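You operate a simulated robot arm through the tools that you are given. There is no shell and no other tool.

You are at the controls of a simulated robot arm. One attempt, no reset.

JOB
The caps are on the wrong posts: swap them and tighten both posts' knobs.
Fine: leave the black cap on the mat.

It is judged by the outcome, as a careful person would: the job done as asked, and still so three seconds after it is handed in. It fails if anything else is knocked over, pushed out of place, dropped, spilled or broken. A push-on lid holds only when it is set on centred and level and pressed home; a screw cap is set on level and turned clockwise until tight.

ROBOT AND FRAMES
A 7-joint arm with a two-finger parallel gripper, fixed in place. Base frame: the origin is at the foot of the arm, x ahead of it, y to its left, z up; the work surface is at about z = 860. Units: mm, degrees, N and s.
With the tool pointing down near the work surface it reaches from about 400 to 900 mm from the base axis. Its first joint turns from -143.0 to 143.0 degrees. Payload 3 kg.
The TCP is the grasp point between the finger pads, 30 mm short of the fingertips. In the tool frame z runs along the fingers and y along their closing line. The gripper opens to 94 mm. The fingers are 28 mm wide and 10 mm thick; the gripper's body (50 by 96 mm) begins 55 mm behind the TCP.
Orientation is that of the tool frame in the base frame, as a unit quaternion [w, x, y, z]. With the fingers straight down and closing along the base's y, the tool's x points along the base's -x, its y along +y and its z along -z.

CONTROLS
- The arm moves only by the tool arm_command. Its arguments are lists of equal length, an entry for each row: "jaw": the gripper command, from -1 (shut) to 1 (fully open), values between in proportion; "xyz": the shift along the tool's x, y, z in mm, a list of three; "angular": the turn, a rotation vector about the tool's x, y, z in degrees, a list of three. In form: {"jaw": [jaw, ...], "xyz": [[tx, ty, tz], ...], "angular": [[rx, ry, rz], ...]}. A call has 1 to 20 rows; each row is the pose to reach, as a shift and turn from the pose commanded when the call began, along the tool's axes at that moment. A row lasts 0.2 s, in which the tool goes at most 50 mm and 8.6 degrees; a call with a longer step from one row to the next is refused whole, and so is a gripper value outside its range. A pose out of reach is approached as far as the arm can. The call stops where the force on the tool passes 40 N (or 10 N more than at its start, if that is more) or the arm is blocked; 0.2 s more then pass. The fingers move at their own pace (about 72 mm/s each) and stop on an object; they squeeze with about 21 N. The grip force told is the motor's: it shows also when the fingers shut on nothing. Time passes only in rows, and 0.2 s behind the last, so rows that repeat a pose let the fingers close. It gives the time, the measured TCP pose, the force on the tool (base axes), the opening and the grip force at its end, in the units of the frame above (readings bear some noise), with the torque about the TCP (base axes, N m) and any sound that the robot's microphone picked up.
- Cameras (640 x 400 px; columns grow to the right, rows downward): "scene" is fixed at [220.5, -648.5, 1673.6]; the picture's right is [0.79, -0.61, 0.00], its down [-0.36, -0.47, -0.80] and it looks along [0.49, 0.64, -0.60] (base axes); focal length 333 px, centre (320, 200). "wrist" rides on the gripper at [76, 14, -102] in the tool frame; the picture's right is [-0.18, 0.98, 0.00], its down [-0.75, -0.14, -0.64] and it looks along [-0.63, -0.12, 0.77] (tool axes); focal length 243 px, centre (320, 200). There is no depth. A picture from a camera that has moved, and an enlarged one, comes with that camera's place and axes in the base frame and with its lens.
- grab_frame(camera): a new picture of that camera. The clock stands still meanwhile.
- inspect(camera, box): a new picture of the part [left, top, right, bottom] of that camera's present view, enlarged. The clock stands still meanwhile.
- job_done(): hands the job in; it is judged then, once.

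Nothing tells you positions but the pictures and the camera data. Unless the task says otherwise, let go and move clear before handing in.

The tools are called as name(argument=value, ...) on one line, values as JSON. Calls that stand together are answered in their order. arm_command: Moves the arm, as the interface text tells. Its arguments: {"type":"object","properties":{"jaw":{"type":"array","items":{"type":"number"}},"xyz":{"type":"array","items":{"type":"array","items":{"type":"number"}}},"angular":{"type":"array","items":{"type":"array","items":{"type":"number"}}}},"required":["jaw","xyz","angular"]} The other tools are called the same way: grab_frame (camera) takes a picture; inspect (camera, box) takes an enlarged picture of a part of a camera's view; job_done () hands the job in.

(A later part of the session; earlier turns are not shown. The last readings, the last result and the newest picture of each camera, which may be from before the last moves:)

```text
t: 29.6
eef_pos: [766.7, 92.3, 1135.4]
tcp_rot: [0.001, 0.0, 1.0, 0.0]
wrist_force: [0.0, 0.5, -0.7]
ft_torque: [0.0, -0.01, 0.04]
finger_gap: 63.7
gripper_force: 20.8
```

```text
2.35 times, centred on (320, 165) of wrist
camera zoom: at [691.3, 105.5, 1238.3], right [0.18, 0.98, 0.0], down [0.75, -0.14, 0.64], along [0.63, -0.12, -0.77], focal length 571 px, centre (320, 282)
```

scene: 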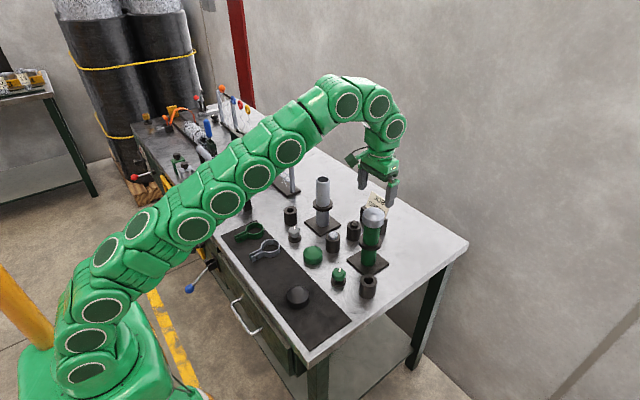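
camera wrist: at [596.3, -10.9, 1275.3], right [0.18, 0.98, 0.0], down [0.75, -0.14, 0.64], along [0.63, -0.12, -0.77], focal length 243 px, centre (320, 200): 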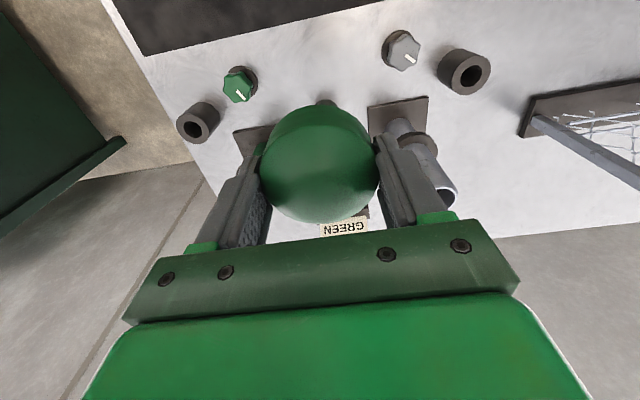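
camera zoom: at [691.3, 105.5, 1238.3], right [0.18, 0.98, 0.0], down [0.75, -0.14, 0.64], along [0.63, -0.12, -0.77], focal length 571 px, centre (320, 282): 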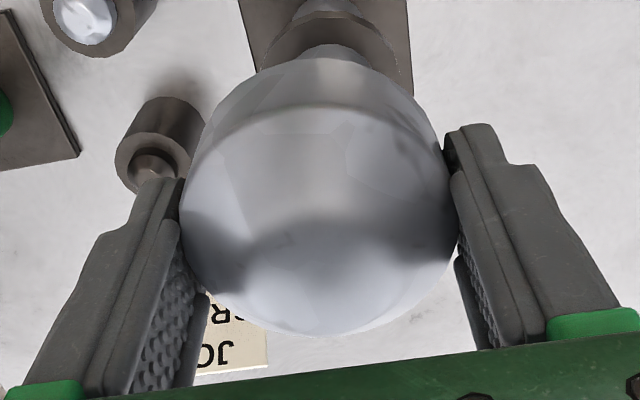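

From averaged readings the TCP is at about (766.8, 91.8, 1135). I'm moving over the grey post to (801.8, 90.5) at z 1110, keeping the cap about 20 mm above its rim, to check alignment.

arm_command(jaw=[-1, -1, -1, -1], xyz=[[-18, -1.3, 8], [-35, -1.3, 17], [-35, -1.3, 25], [-35, -1.3, 25]], angular=[[0, 0, 0], [0, 0, 0], [0, 0, 0], [0, 0, 0]])

arm_command(jaw=[-1], xyz=[[0, 0, 0]], angular=[[0, 0, 0]])

arm_command(jaw=[-1], xyz=[[0, 0, 0]], angular=[[0, 0, 0]])

arm_command(jaw=[-1], xyz=[[0, 0, 0]], angular=[[0, 0, 0]])

inspect(camera="scene", box=[300, 150, 350, 210])

inspect(camera="wrist", box=[270, 60, 370, 130])

```text
t: 30.6
eef_pos: [802.1, 90.1, 1110.0]
tcp_rot: [-0.001, 0.0, 1.0, 0.0]
wrist_force: [0.2, 1.1, 0.0]
ft_torque: [0.0, 0.04, -0.04]
finger_gap: 63.6
gripper_force: 21.3
```

```text
t: 31.0
eef_pos: [802.1, 91.0, 1110.1]
tcp_rot: [0.0, -0.001, 1.0, -0.001]
wrist_force: [0.0, -0.2, -0.9]
ft_torque: [0.01, 0.0, -0.03]
finger_gap: 63.6
gripper_force: 20.9
```

```text
t: 31.4
eef_pos: [803.3, 90.1, 1110.1]
tcp_rot: [0.0, 0.0, 1.0, 0.0]
wrist_force: [0.0, -0.2, -0.6]
ft_torque: [-0.05, -0.02, -0.01]
finger_gap: 63.5
gripper_force: 20.8
```

```text
t: 31.8
eef_pos: [802.3, 90.7, 1109.1]
tcp_rot: [0.001, 0.0, 1.0, -0.001]
wrist_force: [0.3, 0.4, -0.9]
ft_torque: [0.0, 0.0, 0.01]
finger_gap: 63.4
gripper_force: 20.8
```

```text
6.67 times, centred on (325, 180) of scene
camera zoom: at [220.5, -648.5, 1673.6], right [0.79, -0.61, 0.0], down [-0.36, -0.47, -0.8], along [0.49, 0.64, -0.6], focal length 2218 px, centre (287, 333)
```

zoom: 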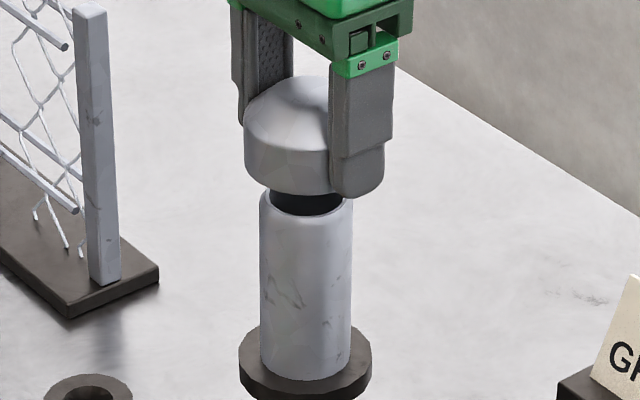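

```text
5.71 times, centred on (320, 95) of wrist
camera zoom: at [727.0, 104.5, 1212.9], right [0.18, 0.98, 0.0], down [0.75, -0.14, 0.64], along [0.63, -0.12, -0.77], focal length 1386 px, centre (320, 800)
```

zoom: 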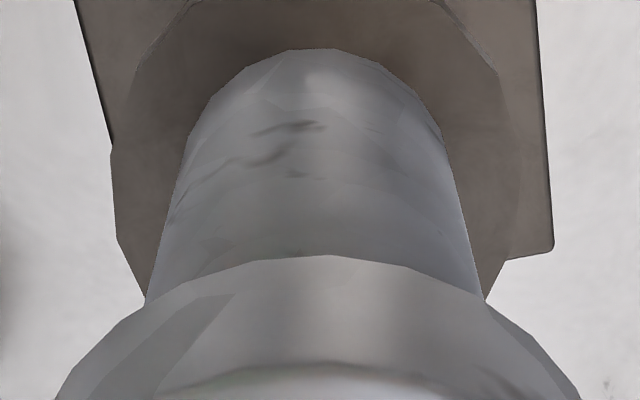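

The alignment looks close. I'm zooming in for a precise check of the cap's edge against the post's edge.

inspect(camera="scene", box=[308, 166, 338, 196])

inspect(camera="wrist", box=[270, 80, 370, 150])

```text
13.33 times, centred on (323, 181) of scene
camera zoom: at [220.5, -648.5, 1673.6], right [0.79, -0.61, 0.0], down [-0.36, -0.47, -0.8], along [0.49, 0.64, -0.6], focal length 4435 px, centre (280, 453)
```

zoom: 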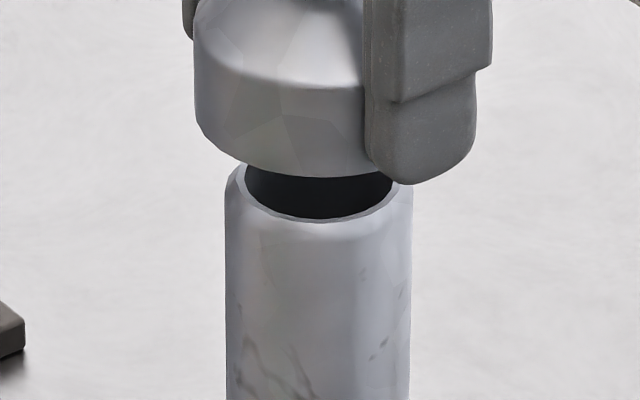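

```text
5.71 times, centred on (320, 115) of wrist
camera zoom: at [727.0, 104.5, 1212.9], right [0.18, 0.98, 0.0], down [0.75, -0.14, 0.64], along [0.63, -0.12, -0.77], focal length 1386 px, centre (320, 686)
```

zoom: 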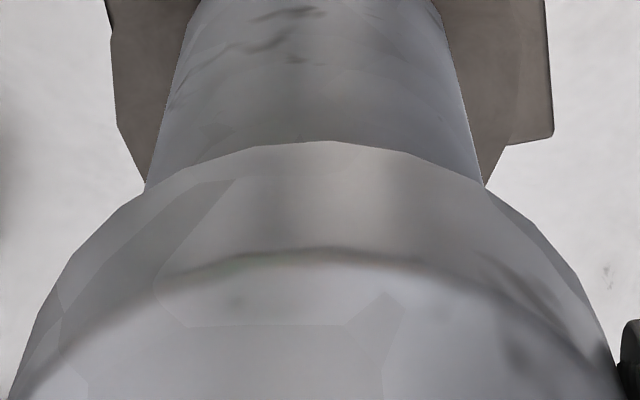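

The cap is about 1 mm too far in x relative to the post. I'm correcting that and lowering it toward the rim, then slowly on.

arm_command(jaw=[-1, -1, -1, -1, -1, -1, -1], xyz=[[0.9, -0.1, 5], [0.9, -0.1, 12], [0.9, -0.1, 18], [0.9, -0.1, 21], [0.9, -0.1, 24], [0.9, -0.1, 27], [0.9, -0.1, 27]], angular=[[0, 0, 0], [0, 0, 0], [0, 0, 0], [0, 0, 0], [0, 0, 0], [0, 0, 0], [0, 0, 0]])

inspect(camera="scene", box=[303, 160, 343, 200])

```text
t: 33.4
eef_pos: [802.8, 90.8, 1083.2]
tcp_rot: [0.0, 0.0, 1.0, 0.0]
wrist_force: [0.6, 0.9, -1.0]
ft_torque: [0.0, 0.02, 0.0]
finger_gap: 63.6
gripper_force: 21.2
```

```text
10.00 times, centred on (323, 180) of scene
camera zoom: at [220.5, -648.5, 1673.6], right [0.79, -0.61, 0.0], down [-0.36, -0.47, -0.8], along [0.49, 0.64, -0.6], focal length 3326 px, centre (290, 400)
```

zoom: 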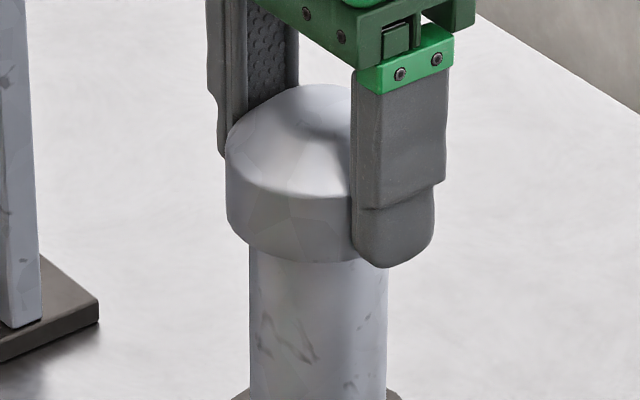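

The cap is entering over the tube with no contact force. I'm continuing down slowly.

arm_command(jaw=[-1, -1, -1, -1, -1, -1, -1, -1], xyz=[[0, 0, 2], [0, 0, 4], [0, 0, 6], [0, 0, 8], [0, 0, 10], [0, 0, 12], [0, 0, 14], [0, 0, 14]], angular=[[0, 0, 0], [0, 0, 0], [0, 0, 0], [0, 0, 0], [0, 0, 0], [0, 0, 0], [0, 0, 0], [0, 0, 0]])

inspect(camera="scene", box=[303, 160, 343, 200])

```text
t: 35.2
eef_pos: [801.8, 89.2, 1068.4]
tcp_rot: [0.001, 0.0, 1.0, 0.0]
wrist_force: [-0.5, 0.1, -1.7]
ft_torque: [0.01, -0.03, 0.0]
finger_gap: 63.6
gripper_force: 21.4
```

```text
10.00 times, centred on (323, 180) of scene
camera zoom: at [220.5, -648.5, 1673.6], right [0.79, -0.61, 0.0], down [-0.36, -0.47, -0.8], along [0.49, 0.64, -0.6], focal length 3326 px, centre (290, 400)
```

zoom: 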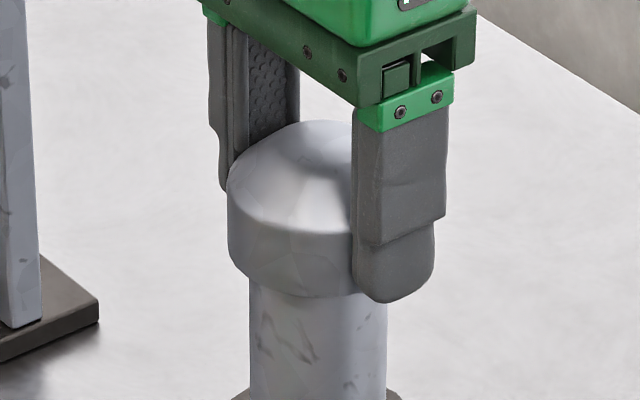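

Nearly seated, with no force yet. I'm pressing on in small steps until there is firm resistance.

arm_command(jaw=[-1, -1, -1, -1, -1], xyz=[[0, 0, 0.7], [0, 0, 1.4], [0, 0, 2.1], [0, 0, 2.8], [0, 0, 2.8]], angular=[[0, 0, 0], [0, 0, 0], [0, 0, 0], [0, 0, 0], [0, 0, 0]])

```text
t: 36.4
eef_pos: [800.8, 89.7, 1069.0]
tcp_rot: [0.002, 0.0, 1.0, 0.0]
wrist_force: [-0.1, -0.4, 17.6]
ft_torque: [0.01, 0.07, 0.0]
finger_gap: 63.5
gripper_force: 21.2
```

There is resistance at 17.6 N. I'm pressing a bit more to seat it home.

arm_command(jaw=[-1, -1, -1, -1], xyz=[[0, 0, 0.5], [0, 0, 1], [0, 0, 1.5], [0, 0, 1.5]], angular=[[0, 0, 0], [0, 0, 0], [0, 0, 0], [0, 0, 0]])

inspect(camera="scene", box=[308, 166, 338, 196])

```text
t: 37.2
eef_pos: [801.5, 89.6, 1066.7]
tcp_rot: [0.004, 0.001, 1.0, 0.0]
wrist_force: [0.4, 0.1, 2.9]
ft_torque: [0.01, 0.08, 0.01]
finger_gap: 63.5
gripper_force: 20.6
stopped in row 3: the force on the tool passed its limit at 42 N (the readings are from after the stop); the commanded pose is now the measured one
```

```text
13.33 times, centred on (323, 181) of scene
camera zoom: at [220.5, -648.5, 1673.6], right [0.79, -0.61, 0.0], down [-0.36, -0.47, -0.8], along [0.49, 0.64, -0.6], focal length 4435 px, centre (280, 453)
```

zoom: 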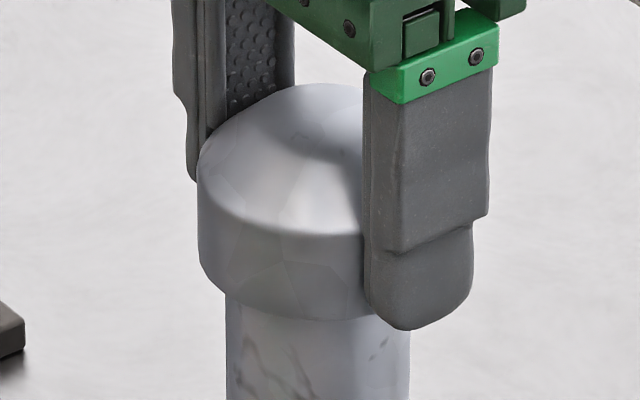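

The cap's height now matches the original seated cap's. I'm releasing and checking that it's centred and level.

arm_command(jaw=[0.4, 0.6, 1, 1, 1], xyz=[[0, 0, 0], [0, 0, 0], [0, 0, 0], [0, 0, 0], [0, 0, 0]], angular=[[0, 0, 0], [0, 0, 0], [0, 0, 0], [0, 0, 0], [0, 0, 0]])

arm_command(jaw=[1, 1, 1, 1], xyz=[[0, 0, -20], [0, 0, -50], [0, 0, -83], [0, 0, -83]], angular=[[0, 0, 0], [0, 0, 0], [0, 0, 0], [0, 0, 0]])

inspect(camera="scene", box=[308, 166, 338, 196])

inspect(camera="wrist", box=[270, 60, 370, 160])

```text
t: 38.4
eef_pos: [802.7, 89.7, 1067.7]
tcp_rot: [0.002, 0.0, 1.0, 0.0]
wrist_force: [-0.4, 1.2, -0.2]
ft_torque: [-0.01, 0.01, -0.01]
finger_gap: 93.7
gripper_force: 0.1
```

```text
t: 39.4
eef_pos: [802.5, 89.2, 1150.3]
tcp_rot: [0.003, 0.0, 1.0, 0.0]
wrist_force: [-0.2, -0.5, 0.3]
ft_torque: [-0.02, 0.0, -0.03]
finger_gap: 93.9
gripper_force: 0.1
```

```text
13.33 times, centred on (323, 181) of scene
camera zoom: at [220.5, -648.5, 1673.6], right [0.79, -0.61, 0.0], down [-0.36, -0.47, -0.8], along [0.49, 0.64, -0.6], focal length 4435 px, centre (280, 453)
```

zoom: 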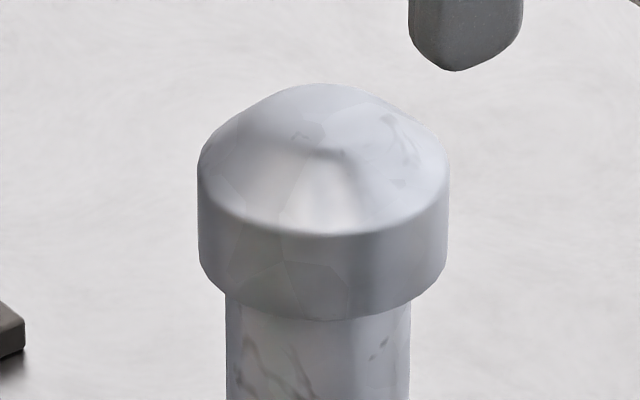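

```text
4.00 times, centred on (320, 110) of wrist
camera zoom: at [726.8, 104.2, 1252.6], right [0.18, 0.98, 0.0], down [0.75, -0.14, 0.65], along [0.63, -0.12, -0.76], focal length 970 px, centre (320, 560)
```

zoom: 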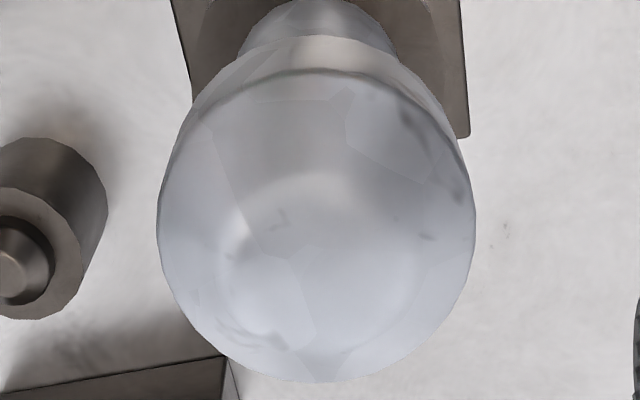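

The grey cap sits at the right height but appears about 1.3 mm too far in +x on the post. I'm gripping it again to re-centre it and check that it's held firmly.

arm_command(jaw=[1, 1, 1, 1, 0.5, 0.35, 0.2, -1, -1, -1], xyz=[[0, 0, 33], [0, 0, 60], [0, 0, 83], [0, 0, 83], [0, 0, 83], [0, 0, 83], [0, 0, 83], [0, 0, 83], [0, 0, 83], [0, 0, 83]], angular=[[0, 0, 0], [0, 0, 0], [0, 0, 0], [0, 0, 0], [0, 0, 0], [0, 0, 0], [0, 0, 0], [0, 0, 0], [0, 0, 0], [0, 0, 0]])

arm_command(jaw=[-1, -1], xyz=[[0.7, 0, 0], [1.3, 0, 0]], angular=[[0, 0, 0], [0, 0, 0]])

inspect(camera="scene", box=[308, 166, 338, 196])

```text
t: 41.6
eef_pos: [803.1, 91.3, 1067.3]
tcp_rot: [0.002, 0.001, 1.0, 0.0]
wrist_force: [2.1, -0.7, 11.3]
ft_torque: [0.0, 0.05, 0.02]
finger_gap: 64.0
gripper_force: 21.5
```

```text
t: 42.2
eef_pos: [801.3, 90.2, 1067.6]
tcp_rot: [0.003, 0.0, 1.0, 0.0]
wrist_force: [4.5, 0.0, 16.0]
ft_torque: [0.02, -0.03, -0.04]
finger_gap: 63.7
gripper_force: 21.0
```

```text
13.33 times, centred on (323, 181) of scene
camera zoom: at [220.5, -648.5, 1673.6], right [0.79, -0.61, 0.0], down [-0.36, -0.47, -0.8], along [0.49, 0.64, -0.6], focal length 4435 px, centre (280, 453)
```

zoom: 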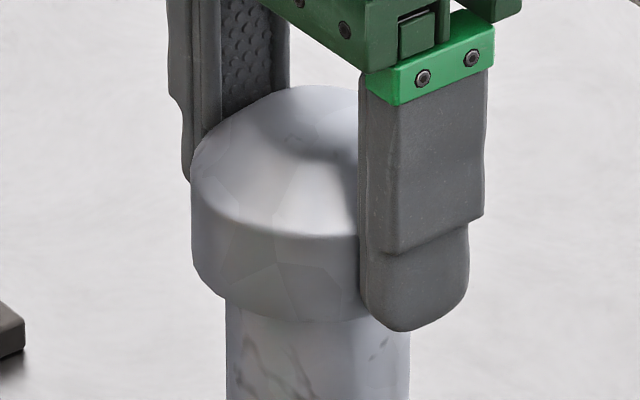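

The cap slides within its play and is now slightly past centre. I'm nudging back about 0.5 mm in +x and pressing home again.

arm_command(jaw=[-1, -1], xyz=[[-0.5, 0, 0], [-0.5, 0, 0]], angular=[[0, 0, 0], [0, 0, 0]])

inspect(camera="scene", box=[308, 166, 338, 196])

arm_command(jaw=[-1, -1, -1, -1, -1], xyz=[[0, 0, 0.4], [0, 0, 0.8], [0, 0, 1.2], [0, 0, 1.6], [0, 0, 2]], angular=[[0, 0, 0], [0, 0, 0], [0, 0, 0], [0, 0, 0], [0, 0, 0]])

```text
t: 42.8
eef_pos: [801.4, 89.5, 1065.6]
tcp_rot: [0.003, 0.001, 1.0, 0.0]
wrist_force: [-6.3, 0.6, 17.9]
ft_torque: [-0.03, 0.12, -0.03]
finger_gap: 63.9
gripper_force: 20.8
```

```text
13.33 times, centred on (323, 181) of scene
camera zoom: at [220.5, -648.5, 1673.6], right [0.79, -0.61, 0.0], down [-0.36, -0.47, -0.8], along [0.49, 0.64, -0.6], focal length 4435 px, centre (280, 453)
```

zoom: 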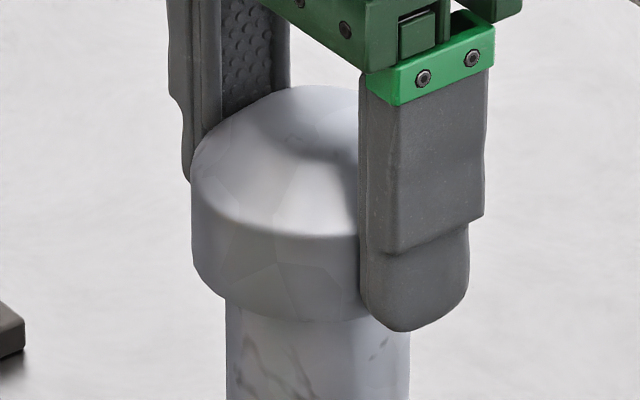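

```text
t: 43.9
eef_pos: [800.8, 90.1, 1066.8]
tcp_rot: [0.005, -0.001, 1.0, 0.0]
wrist_force: [-0.2, -0.2, 4.2]
ft_torque: [-0.07, 0.06, -0.01]
finger_gap: 63.7
gripper_force: 21.7
stopped in row 5: the force on the tool passed its limit at 41 N (the readings are from after the stop); the commanded pose is now the measured one
```

Pressed home to 41 N again. I'm releasing and checking.

arm_command(jaw=[0.4, 0.6, 1, 1], xyz=[[0, 0, 0], [0, 0, 0], [0, 0, 0], [0, 0, 0]], angular=[[0, 0, 0], [0, 0, 0], [0, 0, 0], [0, 0, 0]])

arm_command(jaw=[1, 1, 1, 1], xyz=[[0, 0, -20], [0, 0, -50], [0, 0, -80], [0, 0, -80]], angular=[[0, 0, 0], [0, 0, 0], [0, 0.5, 0], [0, 0.5, 0]])

inspect(camera="scene", box=[308, 166, 338, 196])

inspect(camera="wrist", box=[270, 60, 370, 160])

```text
t: 44.9
eef_pos: [801.8, 91.4, 1066.1]
tcp_rot: [0.004, 0.0, 1.0, 0.0]
wrist_force: [-0.1, -0.9, -0.8]
ft_torque: [-0.01, 0.01, -0.02]
finger_gap: 93.8
gripper_force: 0.1
```

```text
t: 45.9
eef_pos: [800.7, 89.9, 1145.6]
tcp_rot: [-0.001, 0.0, 1.0, 0.0]
wrist_force: [0.8, 0.8, 0.3]
ft_torque: [0.01, -0.02, 0.02]
finger_gap: 94.1
gripper_force: 0.1
```

```text
13.33 times, centred on (323, 181) of scene
camera zoom: at [220.5, -648.5, 1673.6], right [0.79, -0.61, 0.0], down [-0.36, -0.47, -0.8], along [0.49, 0.64, -0.6], focal length 4435 px, centre (280, 453)
```

zoom: 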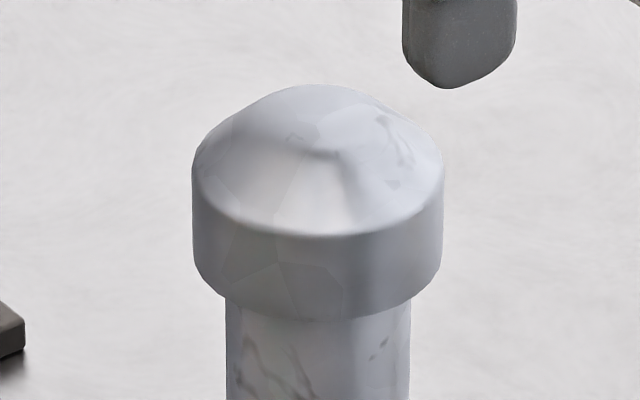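

```text
4.00 times, centred on (320, 110) of wrist
camera zoom: at [725.5, 104.0, 1249.0], right [0.18, 0.98, 0.0], down [0.75, -0.14, 0.64], along [0.63, -0.12, -0.77], focal length 970 px, centre (320, 560)
```

zoom: 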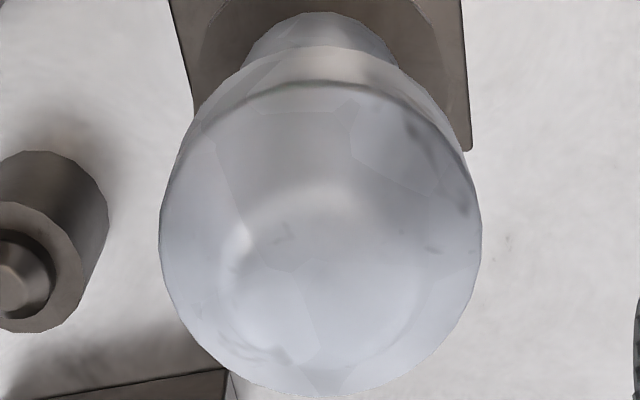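

The grey cap is now centred on the grey post to within a few tenths of a mm and at full depth. Next I'm going back to the green cap on the bench at about (672, -25).

arm_command(jaw=[1, 1, 1, 1, 1, 1, 1, 1, 1, 1, 1], xyz=[[32, -10, 0], [65, -40, 0], [98, -75, 0], [130, -108, 0], [130, -115, 10], [130, -115, 55], [130, -115, 100], [130, -115, 140], [130, -115, 170], [130, -115, 185], [130, -115, 185]], angular=[[0, 0, 0], [0, 0, 0], [0, 0, 0], [0, 0, 0], [0, 0, 0], [0, 0, 0], [0, 0, 0], [0, 0, 0], [0, 0, 0], [0, 0, 0], [0, 0, 0]])

arm_command(jaw=[1], xyz=[[0, 0, 0]], angular=[[0, 0, 0]])

arm_command(jaw=[1], xyz=[[0, 0, 0]], angular=[[0, 0, 0]])

inspect(camera="wrist", box=[220, 60, 420, 200])

inspect(camera="scene", box=[280, 210, 350, 280])

```text
t: 48.3
eef_pos: [670.9, -24.9, 960.9]
tcp_rot: [0.0, 0.001, 1.0, 0.001]
wrist_force: [-1.2, -0.2, -1.1]
ft_torque: [-0.03, 0.01, -0.03]
finger_gap: 93.8
gripper_force: 0.1
```

```text
t: 48.7
eef_pos: [671.9, -24.5, 960.3]
tcp_rot: [0.0, 0.0, 1.0, 0.001]
wrist_force: [-0.3, 0.4, -0.1]
ft_torque: [0.04, 0.01, -0.01]
finger_gap: 94.0
gripper_force: 0.0
```

```text
t: 49.1
eef_pos: [670.2, -24.7, 960.5]
tcp_rot: [-0.001, 0.0, 1.0, 0.0]
wrist_force: [-0.8, -0.1, 0.5]
ft_torque: [0.0, 0.0, 0.0]
finger_gap: 93.9
gripper_force: 0.0
```

```text
2.86 times, centred on (320, 130) of wrist
camera zoom: at [595.6, -10.7, 1064.4], right [0.18, 0.98, 0.0], down [0.75, -0.14, 0.64], along [0.63, -0.12, -0.77], focal length 693 px, centre (320, 400)
```

zoom: 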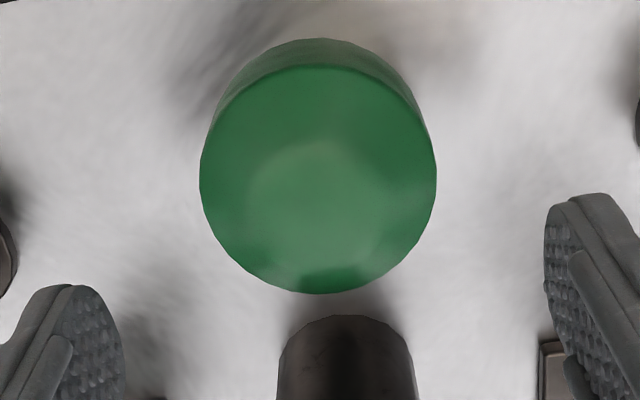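

```text
5.71 times, centred on (315, 245) of scene
camera zoom: at [220.5, -648.5, 1673.6], right [0.79, -0.61, 0.0], down [-0.36, -0.47, -0.8], along [0.49, 0.64, -0.6], focal length 1901 px, centre (349, -57)
```

zoom: 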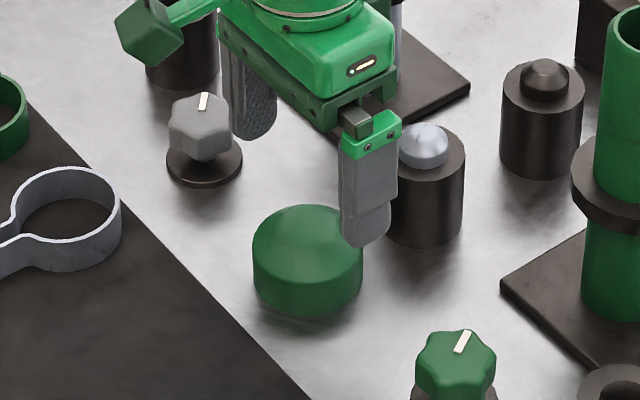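

The green cap is centred under the hand to within 0.5 mm. I'm descending around it.

arm_command(jaw=[1, 1, 1, 1, 1], xyz=[[-0.7, -0.4, 25], [-0.7, -0.4, 45], [-0.7, -0.4, 60], [-0.7, -0.4, 69], [-0.7, -0.4, 69]], angular=[[0, 0, 0], [0, 0, 0], [0, 0, 0], [0, 0, 0], [0, 0, 0]])

inspect(camera="wrist", box=[220, 80, 420, 250])

```text
t: 50.3
eef_pos: [671.1, -26.4, 891.5]
tcp_rot: [0.0, 0.0, 1.0, -0.001]
wrist_force: [0.1, 0.3, -0.2]
ft_torque: [-0.03, -0.02, -0.01]
finger_gap: 94.1
gripper_force: 0.1
```

```text
2.35 times, centred on (320, 165) of wrist
camera zoom: at [596.1, -11.4, 995.1], right [0.18, 0.98, 0.0], down [0.75, -0.14, 0.64], along [0.63, -0.12, -0.77], focal length 571 px, centre (320, 282)
```

zoom: 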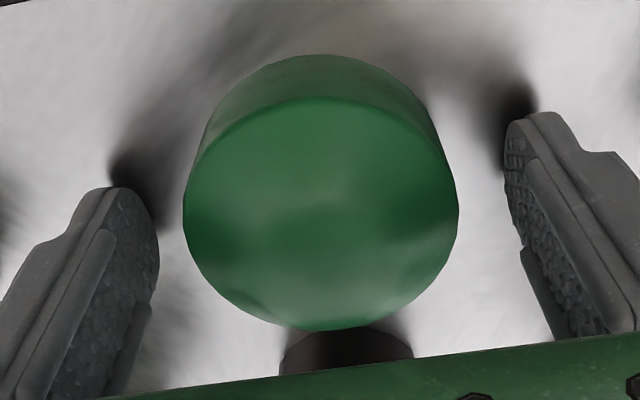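

Good. I'm closing on the green cap and lifting it.

arm_command(jaw=[0.5, 0.35, 0.2, -1, -1, -1], xyz=[[0, 0, 0], [0, 0, 0], [0, 0, 0], [0, 0, 0], [0, 0, 0], [0, 0, 0]], angular=[[0, 0, 0], [0, 0, 0], [0, 0, 0], [0, 0, 0], [0, 0, 0], [0, 0, 0]])

arm_command(jaw=[-1, -1, -1, -1, -1, -1, -1, -1], xyz=[[0, 0, -10], [0, 0, -40], [0, 0, -80], [0, 0, -120], [0, 0, -160], [0, 0, -200], [0, 0, -230], [0, 0, -230]], angular=[[0, 0, 0], [0, 0, 0], [0, 0, 0], [0, 0, 0], [0, 0, 0], [0, 0, 0], [0, 0, 0], [0, 0, 0]])

arm_command(jaw=[-1], xyz=[[0, 0, 0]], angular=[[0, 0, 0]])

arm_command(jaw=[-1], xyz=[[0, 0, 0]], angular=[[0, 0, 0]])

inspect(camera="wrist", box=[220, 80, 420, 250])

```text
t: 51.7
eef_pos: [670.9, -24.8, 891.9]
tcp_rot: [-0.001, 0.001, 1.0, -0.001]
wrist_force: [1.1, -0.6, 0.3]
ft_torque: [-0.04, 0.0, 0.01]
finger_gap: 63.4
gripper_force: 21.2
```

```text
t: 53.5
eef_pos: [673.1, -24.3, 1121.7]
tcp_rot: [0.0, 0.0, 1.0, 0.0]
wrist_force: [-0.1, 0.5, -0.9]
ft_torque: [0.0, -0.03, 0.02]
finger_gap: 63.5
gripper_force: 20.7
```

```text
t: 53.9
eef_pos: [671.0, -24.3, 1120.8]
tcp_rot: [0.0, 0.0, 1.0, -0.001]
wrist_force: [0.1, -0.4, -0.7]
ft_torque: [-0.01, 0.0, 0.0]
finger_gap: 63.7
gripper_force: 21.4
```

```text
t: 54.3
eef_pos: [671.4, -23.9, 1120.9]
tcp_rot: [-0.001, 0.0, 1.0, 0.0]
wrist_force: [0.2, 0.0, -1.0]
ft_torque: [0.05, 0.01, -0.02]
finger_gap: 63.6
gripper_force: 21.0
```

```text
2.35 times, centred on (320, 165) of wrist
camera zoom: at [596.6, -10.7, 1224.5], right [0.18, 0.98, 0.0], down [0.75, -0.14, 0.64], along [0.63, -0.12, -0.77], focal length 571 px, centre (320, 282)
```

zoom: 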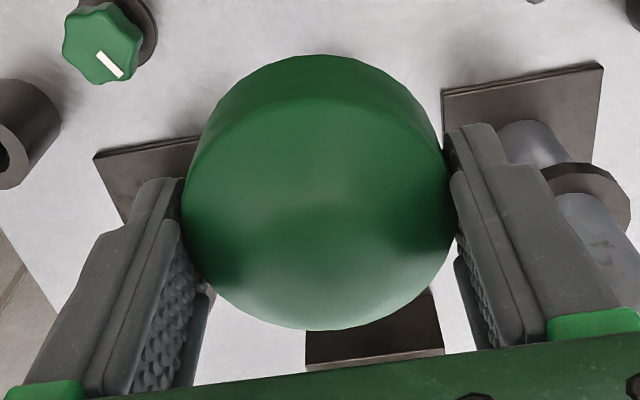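

I hold the green cap again. I'm moving it above the green post at (802, -150).

arm_command(jaw=[-1, -1, -1, -1, -1, -1, -1], xyz=[[-26, -25, 0], [-52, -50, 0], [-78, -75, 0], [-104, -100, 0], [-130.5, -125.9, 0], [-130.5, -125.9, 10], [-130.5, -125.9, 10]], angular=[[0, 0, 0], [0, 0, 0], [0, 0, 0], [0, 0, 0], [0, 0, 0], [0, 0, 0], [0, 0, 0]])

arm_command(jaw=[-1], xyz=[[0, 0, 0]], angular=[[0, 0, 0]])

arm_command(jaw=[-1], xyz=[[0, 0, 0]], angular=[[0, 0, 0]])

inspect(camera="scene", box=[358, 202, 388, 232])

inspect(camera="wrist", box=[270, 70, 370, 140])

```text
t: 55.9
eef_pos: [802.3, -151.3, 1111.4]
tcp_rot: [0.0, 0.0, 1.0, -0.001]
wrist_force: [1.4, -0.7, 0.1]
ft_torque: [0.0, 0.01, 0.01]
finger_gap: 63.3
gripper_force: 21.0
```

```text
t: 56.3
eef_pos: [802.5, -151.2, 1111.3]
tcp_rot: [0.0, 0.0, 1.0, 0.0]
wrist_force: [0.0, -0.3, -0.2]
ft_torque: [0.0, 0.02, 0.0]
finger_gap: 63.6
gripper_force: 20.9
```

```text
t: 56.7
eef_pos: [802.1, -151.0, 1110.7]
tcp_rot: [0.0, 0.0, 1.0, 0.0]
wrist_force: [0.3, -0.1, -0.6]
ft_torque: [0.01, 0.03, 0.0]
finger_gap: 63.5
gripper_force: 21.3
```

```text
13.33 times, centred on (373, 217) of scene
camera zoom: at [220.5, -648.5, 1673.6], right [0.79, -0.61, 0.0], down [-0.36, -0.47, -0.8], along [0.49, 0.64, -0.6], focal length 4435 px, centre (-387, -27)
```

zoom: 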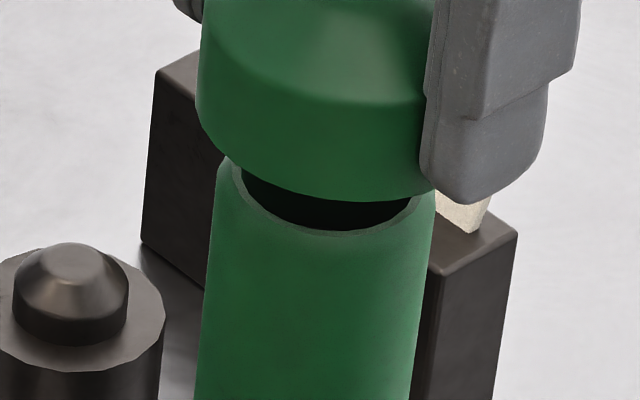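

```text
5.71 times, centred on (320, 105) of wrist
camera zoom: at [727.1, -137.2, 1214.5], right [0.18, 0.98, 0.0], down [0.75, -0.14, 0.64], along [0.63, -0.12, -0.77], focal length 1386 px, centre (320, 743)
```

zoom: 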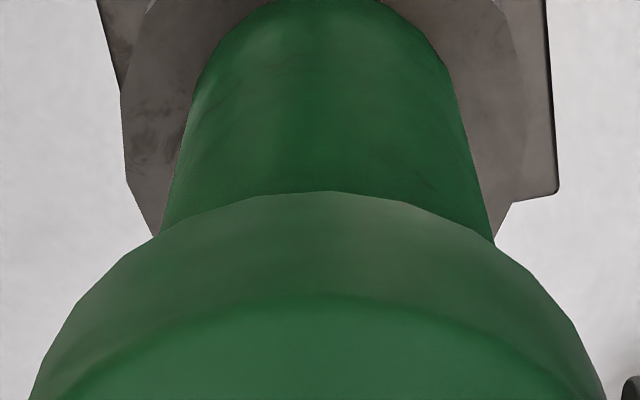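

Against the post, the cap needs about +0.9 mm in y and -1.2 mm in x. I'm adjusting and rechecking.

arm_command(jaw=[-1, -1, -1], xyz=[[1.2, 0.9, 8], [1.2, 0.9, 15], [1.2, 0.9, 15]], angular=[[0, 0, 0], [0, 0, 0], [0, 0, 0]])

inspect(camera="scene", box=[358, 202, 388, 232])

inspect(camera="wrist", box=[270, 70, 370, 140])

```text
t: 57.5
eef_pos: [802.0, -150.1, 1096.4]
tcp_rot: [-0.001, 0.0, 1.0, 0.0]
wrist_force: [0.4, 0.0, -0.5]
ft_torque: [-0.01, -0.03, 0.01]
finger_gap: 63.7
gripper_force: 20.8
```

```text
13.33 times, centred on (373, 217) of scene
camera zoom: at [220.5, -648.5, 1673.6], right [0.79, -0.61, 0.0], down [-0.36, -0.47, -0.8], along [0.49, 0.64, -0.6], focal length 4435 px, centre (-387, -27)
```

zoom: 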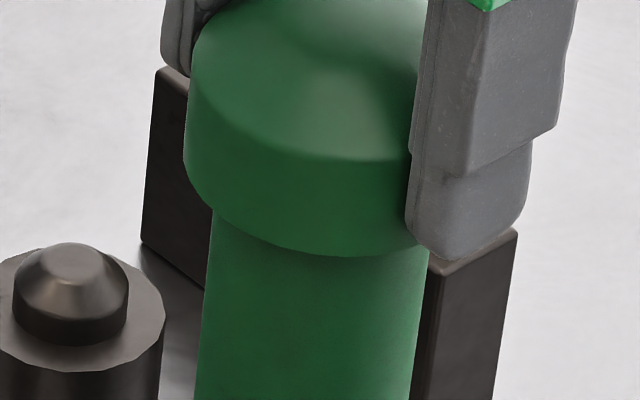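

```text
5.71 times, centred on (320, 105) of wrist
camera zoom: at [725.9, -136.5, 1199.7], right [0.18, 0.98, 0.0], down [0.75, -0.14, 0.64], along [0.63, -0.12, -0.77], focal length 1386 px, centre (320, 743)
```

zoom: 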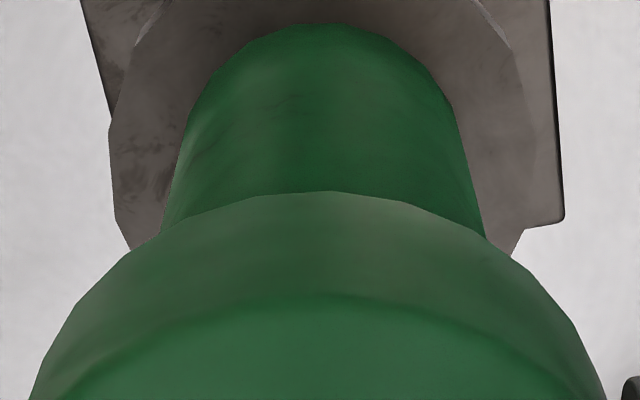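

Nearly coaxial. After a small tweak of +0.4 mm in x and +0.3 mm in y, I'm lowering the cap onto the post slowly.

arm_command(jaw=[-1, -1, -1, -1, -1, -1, -1, -1, -1, -1], xyz=[[-0.4, 0.3, 3], [-0.4, 0.3, 6], [-0.4, 0.3, 9], [-0.4, 0.3, 12], [-0.4, 0.3, 15], [-0.4, 0.3, 18], [-0.4, 0.3, 21], [-0.4, 0.3, 23], [-0.4, 0.3, 25], [-0.4, 0.3, 25]], angular=[[0, 0, 0], [0, 0, 0], [0, 0, 0], [0, 0, 0], [0, 0, 0], [0, 0, 0], [0, 0, 0], [0, 0, 0], [0, 0, 0], [0, 0, 0]])

inspect(camera="scene", box=[358, 202, 388, 232])

```text
t: 59.7
eef_pos: [801.4, -149.9, 1071.4]
tcp_rot: [-0.001, 0.0, 1.0, 0.002]
wrist_force: [0.1, -0.1, -0.7]
ft_torque: [-0.02, -0.02, 0.02]
finger_gap: 63.9
gripper_force: 21.2
```

```text
13.33 times, centred on (373, 217) of scene
camera zoom: at [220.5, -648.5, 1673.6], right [0.79, -0.61, 0.0], down [-0.36, -0.47, -0.8], along [0.49, 0.64, -0.6], focal length 4435 px, centre (-387, -27)
```

zoom: 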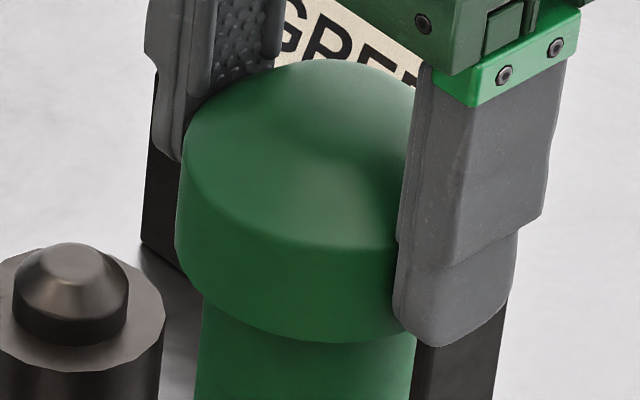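

The cap slid on with no contact force and looks centred. I'm pressing it home in small steps.

arm_command(jaw=[-1, -1, -1, -1, -1, -1, -1, -1, -1, -1], xyz=[[0, 0, 0.6], [0, 0, 1.2], [0, 0, 1.8], [0, 0, 2.4], [0, 0, 3], [0, 0, 3.5], [0, 0, 4], [0, 0, 4.5], [0, 0, 5], [0, 0, 5]], angular=[[0, 0, 0], [0, 0, 0], [0, 0, 0], [0, 0, 0], [0, 0, 0], [0, 0, 0], [0, 0, 0], [0, 0, 0], [0, 0, 0], [0, 0, 0]])

inspect(camera="scene", box=[358, 202, 388, 232])

```text
t: 61.9
eef_pos: [801.2, -149.8, 1067.5]
tcp_rot: [0.0, -0.001, 1.0, 0.001]
wrist_force: [2.7, 0.6, 16.2]
ft_torque: [0.01, -0.1, 0.02]
finger_gap: 63.7
gripper_force: 21.3
```

```text
13.33 times, centred on (373, 217) of scene
camera zoom: at [220.5, -648.5, 1673.6], right [0.79, -0.61, 0.0], down [-0.36, -0.47, -0.8], along [0.49, 0.64, -0.6], focal length 4435 px, centre (-387, -27)
```

zoom: 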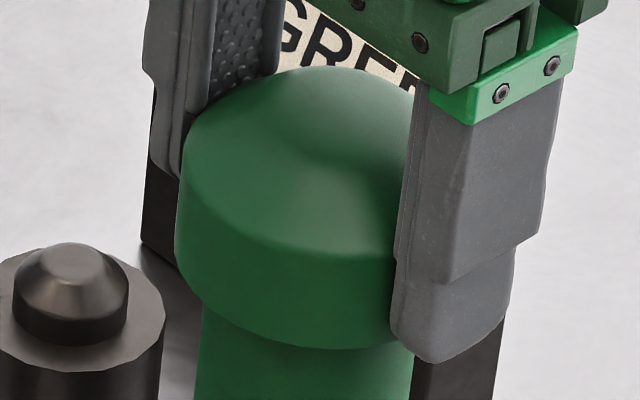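

The height now matches the original seated cap. I'm pressing firmly to about 40 N to be sure.

arm_command(jaw=[-1, -1, -1, -1, -1, -1, -1], xyz=[[0, 0, 0.4], [0, 0, 0.8], [0, 0, 1.2], [0, 0, 1.6], [0, 0, 2], [0, 0, 2.4], [0, 0, 2.8]], angular=[[0, 0, 0], [0, 0, 0], [0, 0, 0], [0, 0, 0], [0, 0, 0], [0, 0, 0], [0, 0, 0]])

arm_command(jaw=[0.4, 0.6, 1, 1], xyz=[[0, 0, 0], [0, 0, 0], [0, 0, 0], [0, 0, 0]], angular=[[0, 0, 0], [0, 0, 0], [0, 0, 0], [0, 0, 0]])

arm_command(jaw=[1, 1, 1, 1], xyz=[[0, 0, -20], [0, 0, -50], [0, 0, -75], [0, 0, -75]], angular=[[0, 0, 0], [0, 0, 0], [0, 0, 0], [0, 0, 0]])

inspect(camera="scene", box=[358, 202, 388, 232])

inspect(camera="wrist", box=[270, 60, 370, 160])

```text
t: 63.0
eef_pos: [802.3, -150.8, 1066.4]
tcp_rot: [0.002, 0.001, 1.0, 0.0]
wrist_force: [-4.0, 0.6, 14.6]
ft_torque: [0.0, 0.04, 0.02]
finger_gap: 63.3
gripper_force: 21.1
stopped in row 5: the force on the tool passed its limit at 41 N (the readings are from after the stop); the commanded pose is now the measured one
```

```text
t: 64.0
eef_pos: [801.0, -150.1, 1065.7]
tcp_rot: [0.001, 0.001, 1.0, 0.0]
wrist_force: [0.2, 0.0, 0.2]
ft_torque: [-0.01, 0.0, 0.0]
finger_gap: 94.0
gripper_force: 0.0
```

```text
t: 65.0
eef_pos: [800.7, -148.4, 1140.3]
tcp_rot: [0.0, 0.0, 1.0, 0.0]
wrist_force: [0.5, 0.6, -0.9]
ft_torque: [0.02, 0.01, -0.01]
finger_gap: 93.9
gripper_force: 0.1
```

```text
13.33 times, centred on (373, 217) of scene
camera zoom: at [220.5, -648.5, 1673.6], right [0.79, -0.61, 0.0], down [-0.36, -0.47, -0.8], along [0.49, 0.64, -0.6], focal length 4435 px, centre (-387, -27)
```

zoom: 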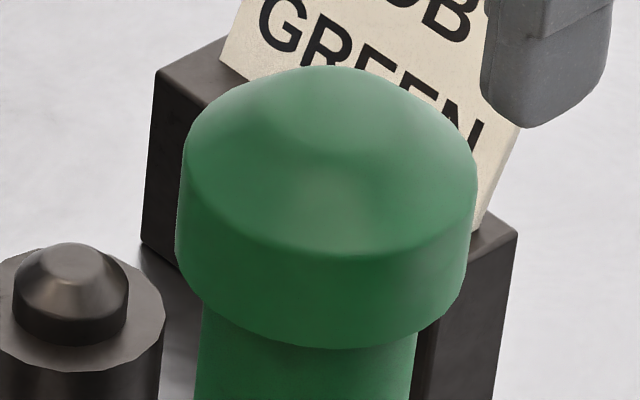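

```text
4.00 times, centred on (320, 110) of wrist
camera zoom: at [725.5, -135.5, 1244.1], right [0.18, 0.98, 0.0], down [0.75, -0.14, 0.64], along [0.63, -0.12, -0.77], focal length 970 px, centre (320, 560)
```

zoom: 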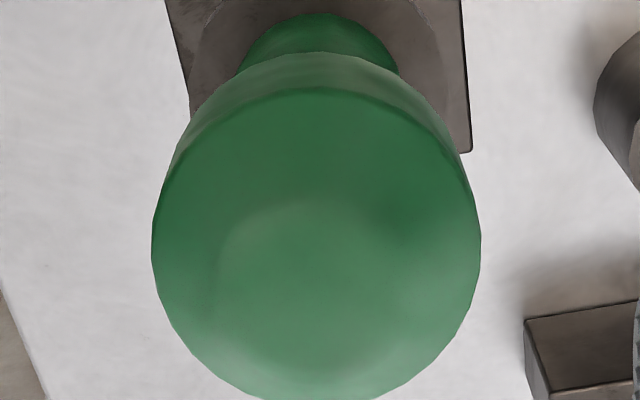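

Both caps are swapped and seated. Next is the green knob: I'm retreating toward the arm and going down to look at it from above at about (678, -144).

arm_command(jaw=[1, 1, 1, 0.4, 0.4, 0.4, 0.4, 0.4], xyz=[[40, 2, 0], [80, 4, 0], [115, 5, 0], [123, 5, 30], [123, 5, 75], [123, 5, 110], [123, 5, 140], [123, 5, 140]], angular=[[0, 0, 0], [0, 0, 0], [0, 0, 0], [0, 0, 0], [0, 0, 0], [0, 0, 0], [0, 0, 0], [0, 0, 0]])

grab_frame(camera="wrist")

inspect(camera="wrist", box=[270, 60, 370, 160])

grab_frame(camera="scene")

```text
t: 66.8
eef_pos: [678.4, -144.4, 1000.8]
tcp_rot: [0.0, 0.0, 1.0, 0.0]
wrist_force: [0.1, 0.7, 0.4]
ft_torque: [0.04, 0.03, 0.01]
finger_gap: 65.7
gripper_force: 0.1
```

```text
taken
camera wrist: at [603.0, -131.1, 1104.6], right [0.18, 0.98, 0.0], down [0.75, -0.14, 0.64], along [0.63, -0.12, -0.77], focal length 243 px, centre (320, 200)
```

wrist: 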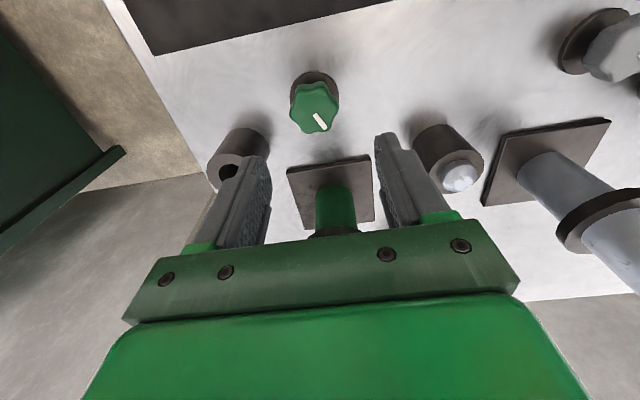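

```text
4.00 times, centred on (320, 110) of wrist
camera zoom: at [603.0, -131.1, 1104.6], right [0.18, 0.98, 0.0], down [0.75, -0.14, 0.64], along [0.63, -0.12, -0.77], focal length 970 px, centre (320, 560)
```

zoom: 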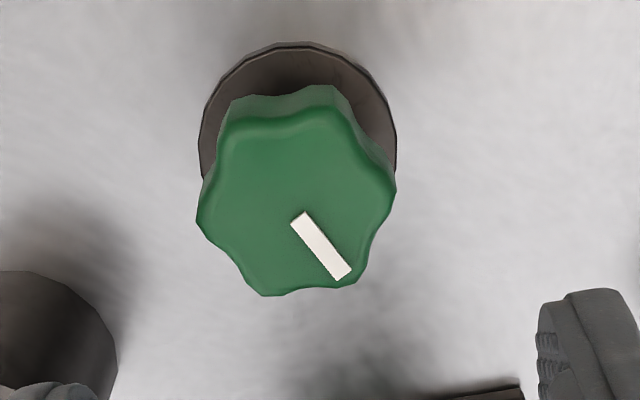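

```text
taken
```

scene: 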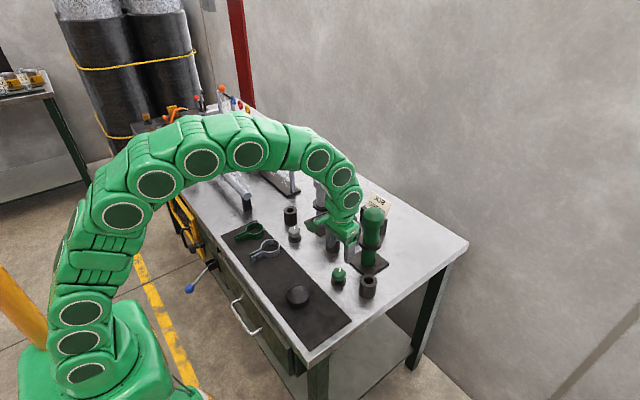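

The green knob is a six-lobed star centred at about (674.6, -149.4), its top at z ≈ 900, with its pointer at about 27° from +x. I'm centring over it and turning the hand counter-clockwise 87°, so the fingers meet the valleys and leave a long clockwise turn.

arm_command(jaw=[0.4, 0.4, 0.4, 0.4, 0.4, 0.4, 0.4, 0.4, 0.4, 0.4, 0.4, 0.4, 0.4], xyz=[[3.8, -5, 0], [3.8, -5, 0], [3.8, -5, 0], [3.8, -5, 0], [3.8, -5, 0], [3.8, -5, 0], [3.8, -5, 0], [3.8, -5, 0], [3.8, -5, 0], [3.8, -5, 0], [3.8, -5, 0], [3.8, -5, 0], [3.8, -5, 0]], angular=[[0, 0, -7], [0, 0, -15], [0, 0, -23], [0, 0, -31], [0, 0, -39], [0, 0, -47], [0, 0, -55], [0, 0, -63], [0, 0, -71], [0, 0, -79], [0, 0, -87], [0, 0, -87], [0, 0, -87]])

grab_frame(camera="wrist")

inspect(camera="wrist", box=[270, 60, 370, 160])

grab_frame(camera="scene")

```text
t: 69.6
eef_pos: [674.3, -148.6, 1000.7]
tcp_rot: [0.001, -0.688, 0.726, 0.0]
wrist_force: [-0.3, 0.1, 0.8]
ft_torque: [-0.01, -0.02, -0.01]
finger_gap: 65.4
gripper_force: 0.1
```

```text
taken
camera wrist: at [657.3, -225.6, 1104.3], right [-0.97, 0.23, 0.0], down [0.18, 0.75, 0.64], along [0.15, 0.62, -0.77], focal length 243 px, centre (320, 200)
```

wrist: 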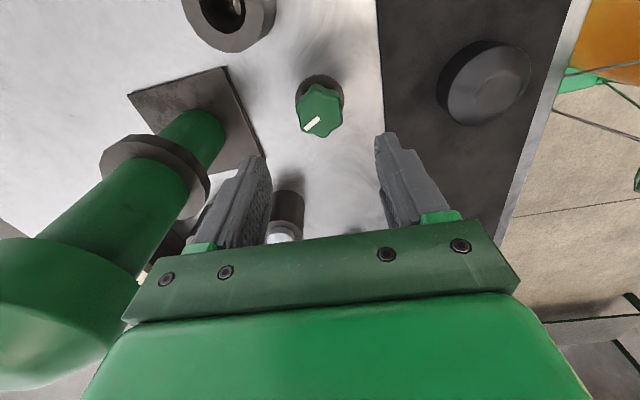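

```text
4.00 times, centred on (320, 110) of wrist
camera zoom: at [657.3, -225.6, 1104.3], right [-0.97, 0.23, 0.0], down [0.18, 0.75, 0.64], along [0.15, 0.62, -0.77], focal length 970 px, centre (320, 560)
```

zoom: 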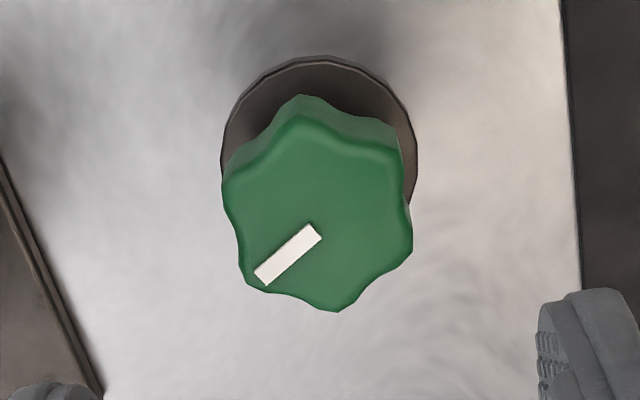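

```text
taken
```

scene: 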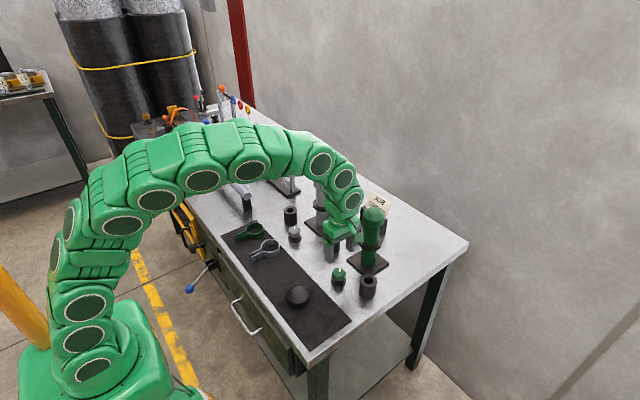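

The knob is centred in the new view and the valleys line up with the fingers. I'm descending to grip height (TCP z ≈ 904).

arm_command(jaw=[0.4, 0.4, 0.4, 0.4, 0.4], xyz=[[0, -0.3, 35], [0, -0.3, 65], [0, -0.3, 85], [0, -0.3, 96], [0, -0.3, 96]], angular=[[0, 0, 0], [0, 0, 0], [0, 0, 0], [0, 0, 0], [0, 0, 0]])

inspect(camera="wrist", box=[230, 80, 410, 240])

inspect(camera="scene", box=[315, 245, 365, 300])

```text
t: 70.8
eef_pos: [674.8, -149.2, 905.1]
tcp_rot: [0.001, -0.688, 0.726, -0.001]
wrist_force: [-0.6, 0.9, 1.1]
ft_torque: [-0.02, 0.04, 0.0]
finger_gap: 65.7
gripper_force: 0.1
```

```text
2.50 times, centred on (320, 160) of wrist
camera zoom: at [657.3, -225.4, 1007.9], right [-0.97, 0.24, 0.0], down [0.18, 0.74, 0.64], along [0.15, 0.62, -0.77], focal length 606 px, centre (320, 300)
```

zoom: 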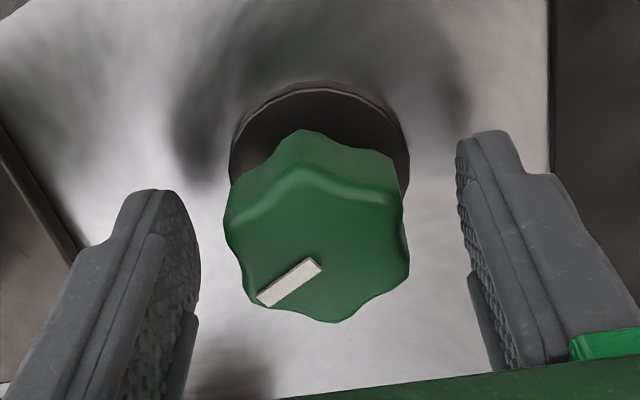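

```text
7.27 times, centred on (340, 272) of scene
camera zoom: at [220.5, -648.5, 1673.6], right [0.79, -0.61, 0.0], down [-0.36, -0.47, -0.8], along [0.49, 0.64, -0.6], focal length 2419 px, centre (174, -327)
```

zoom: 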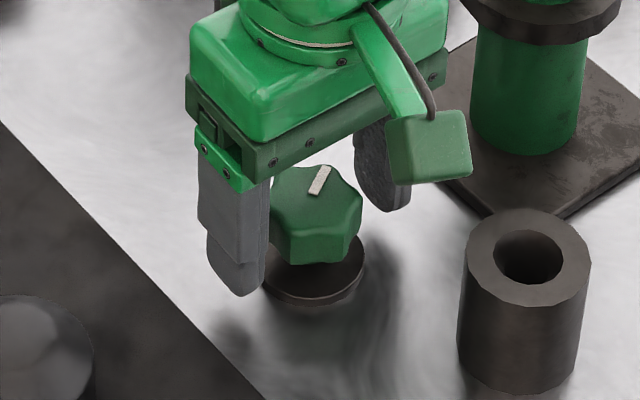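

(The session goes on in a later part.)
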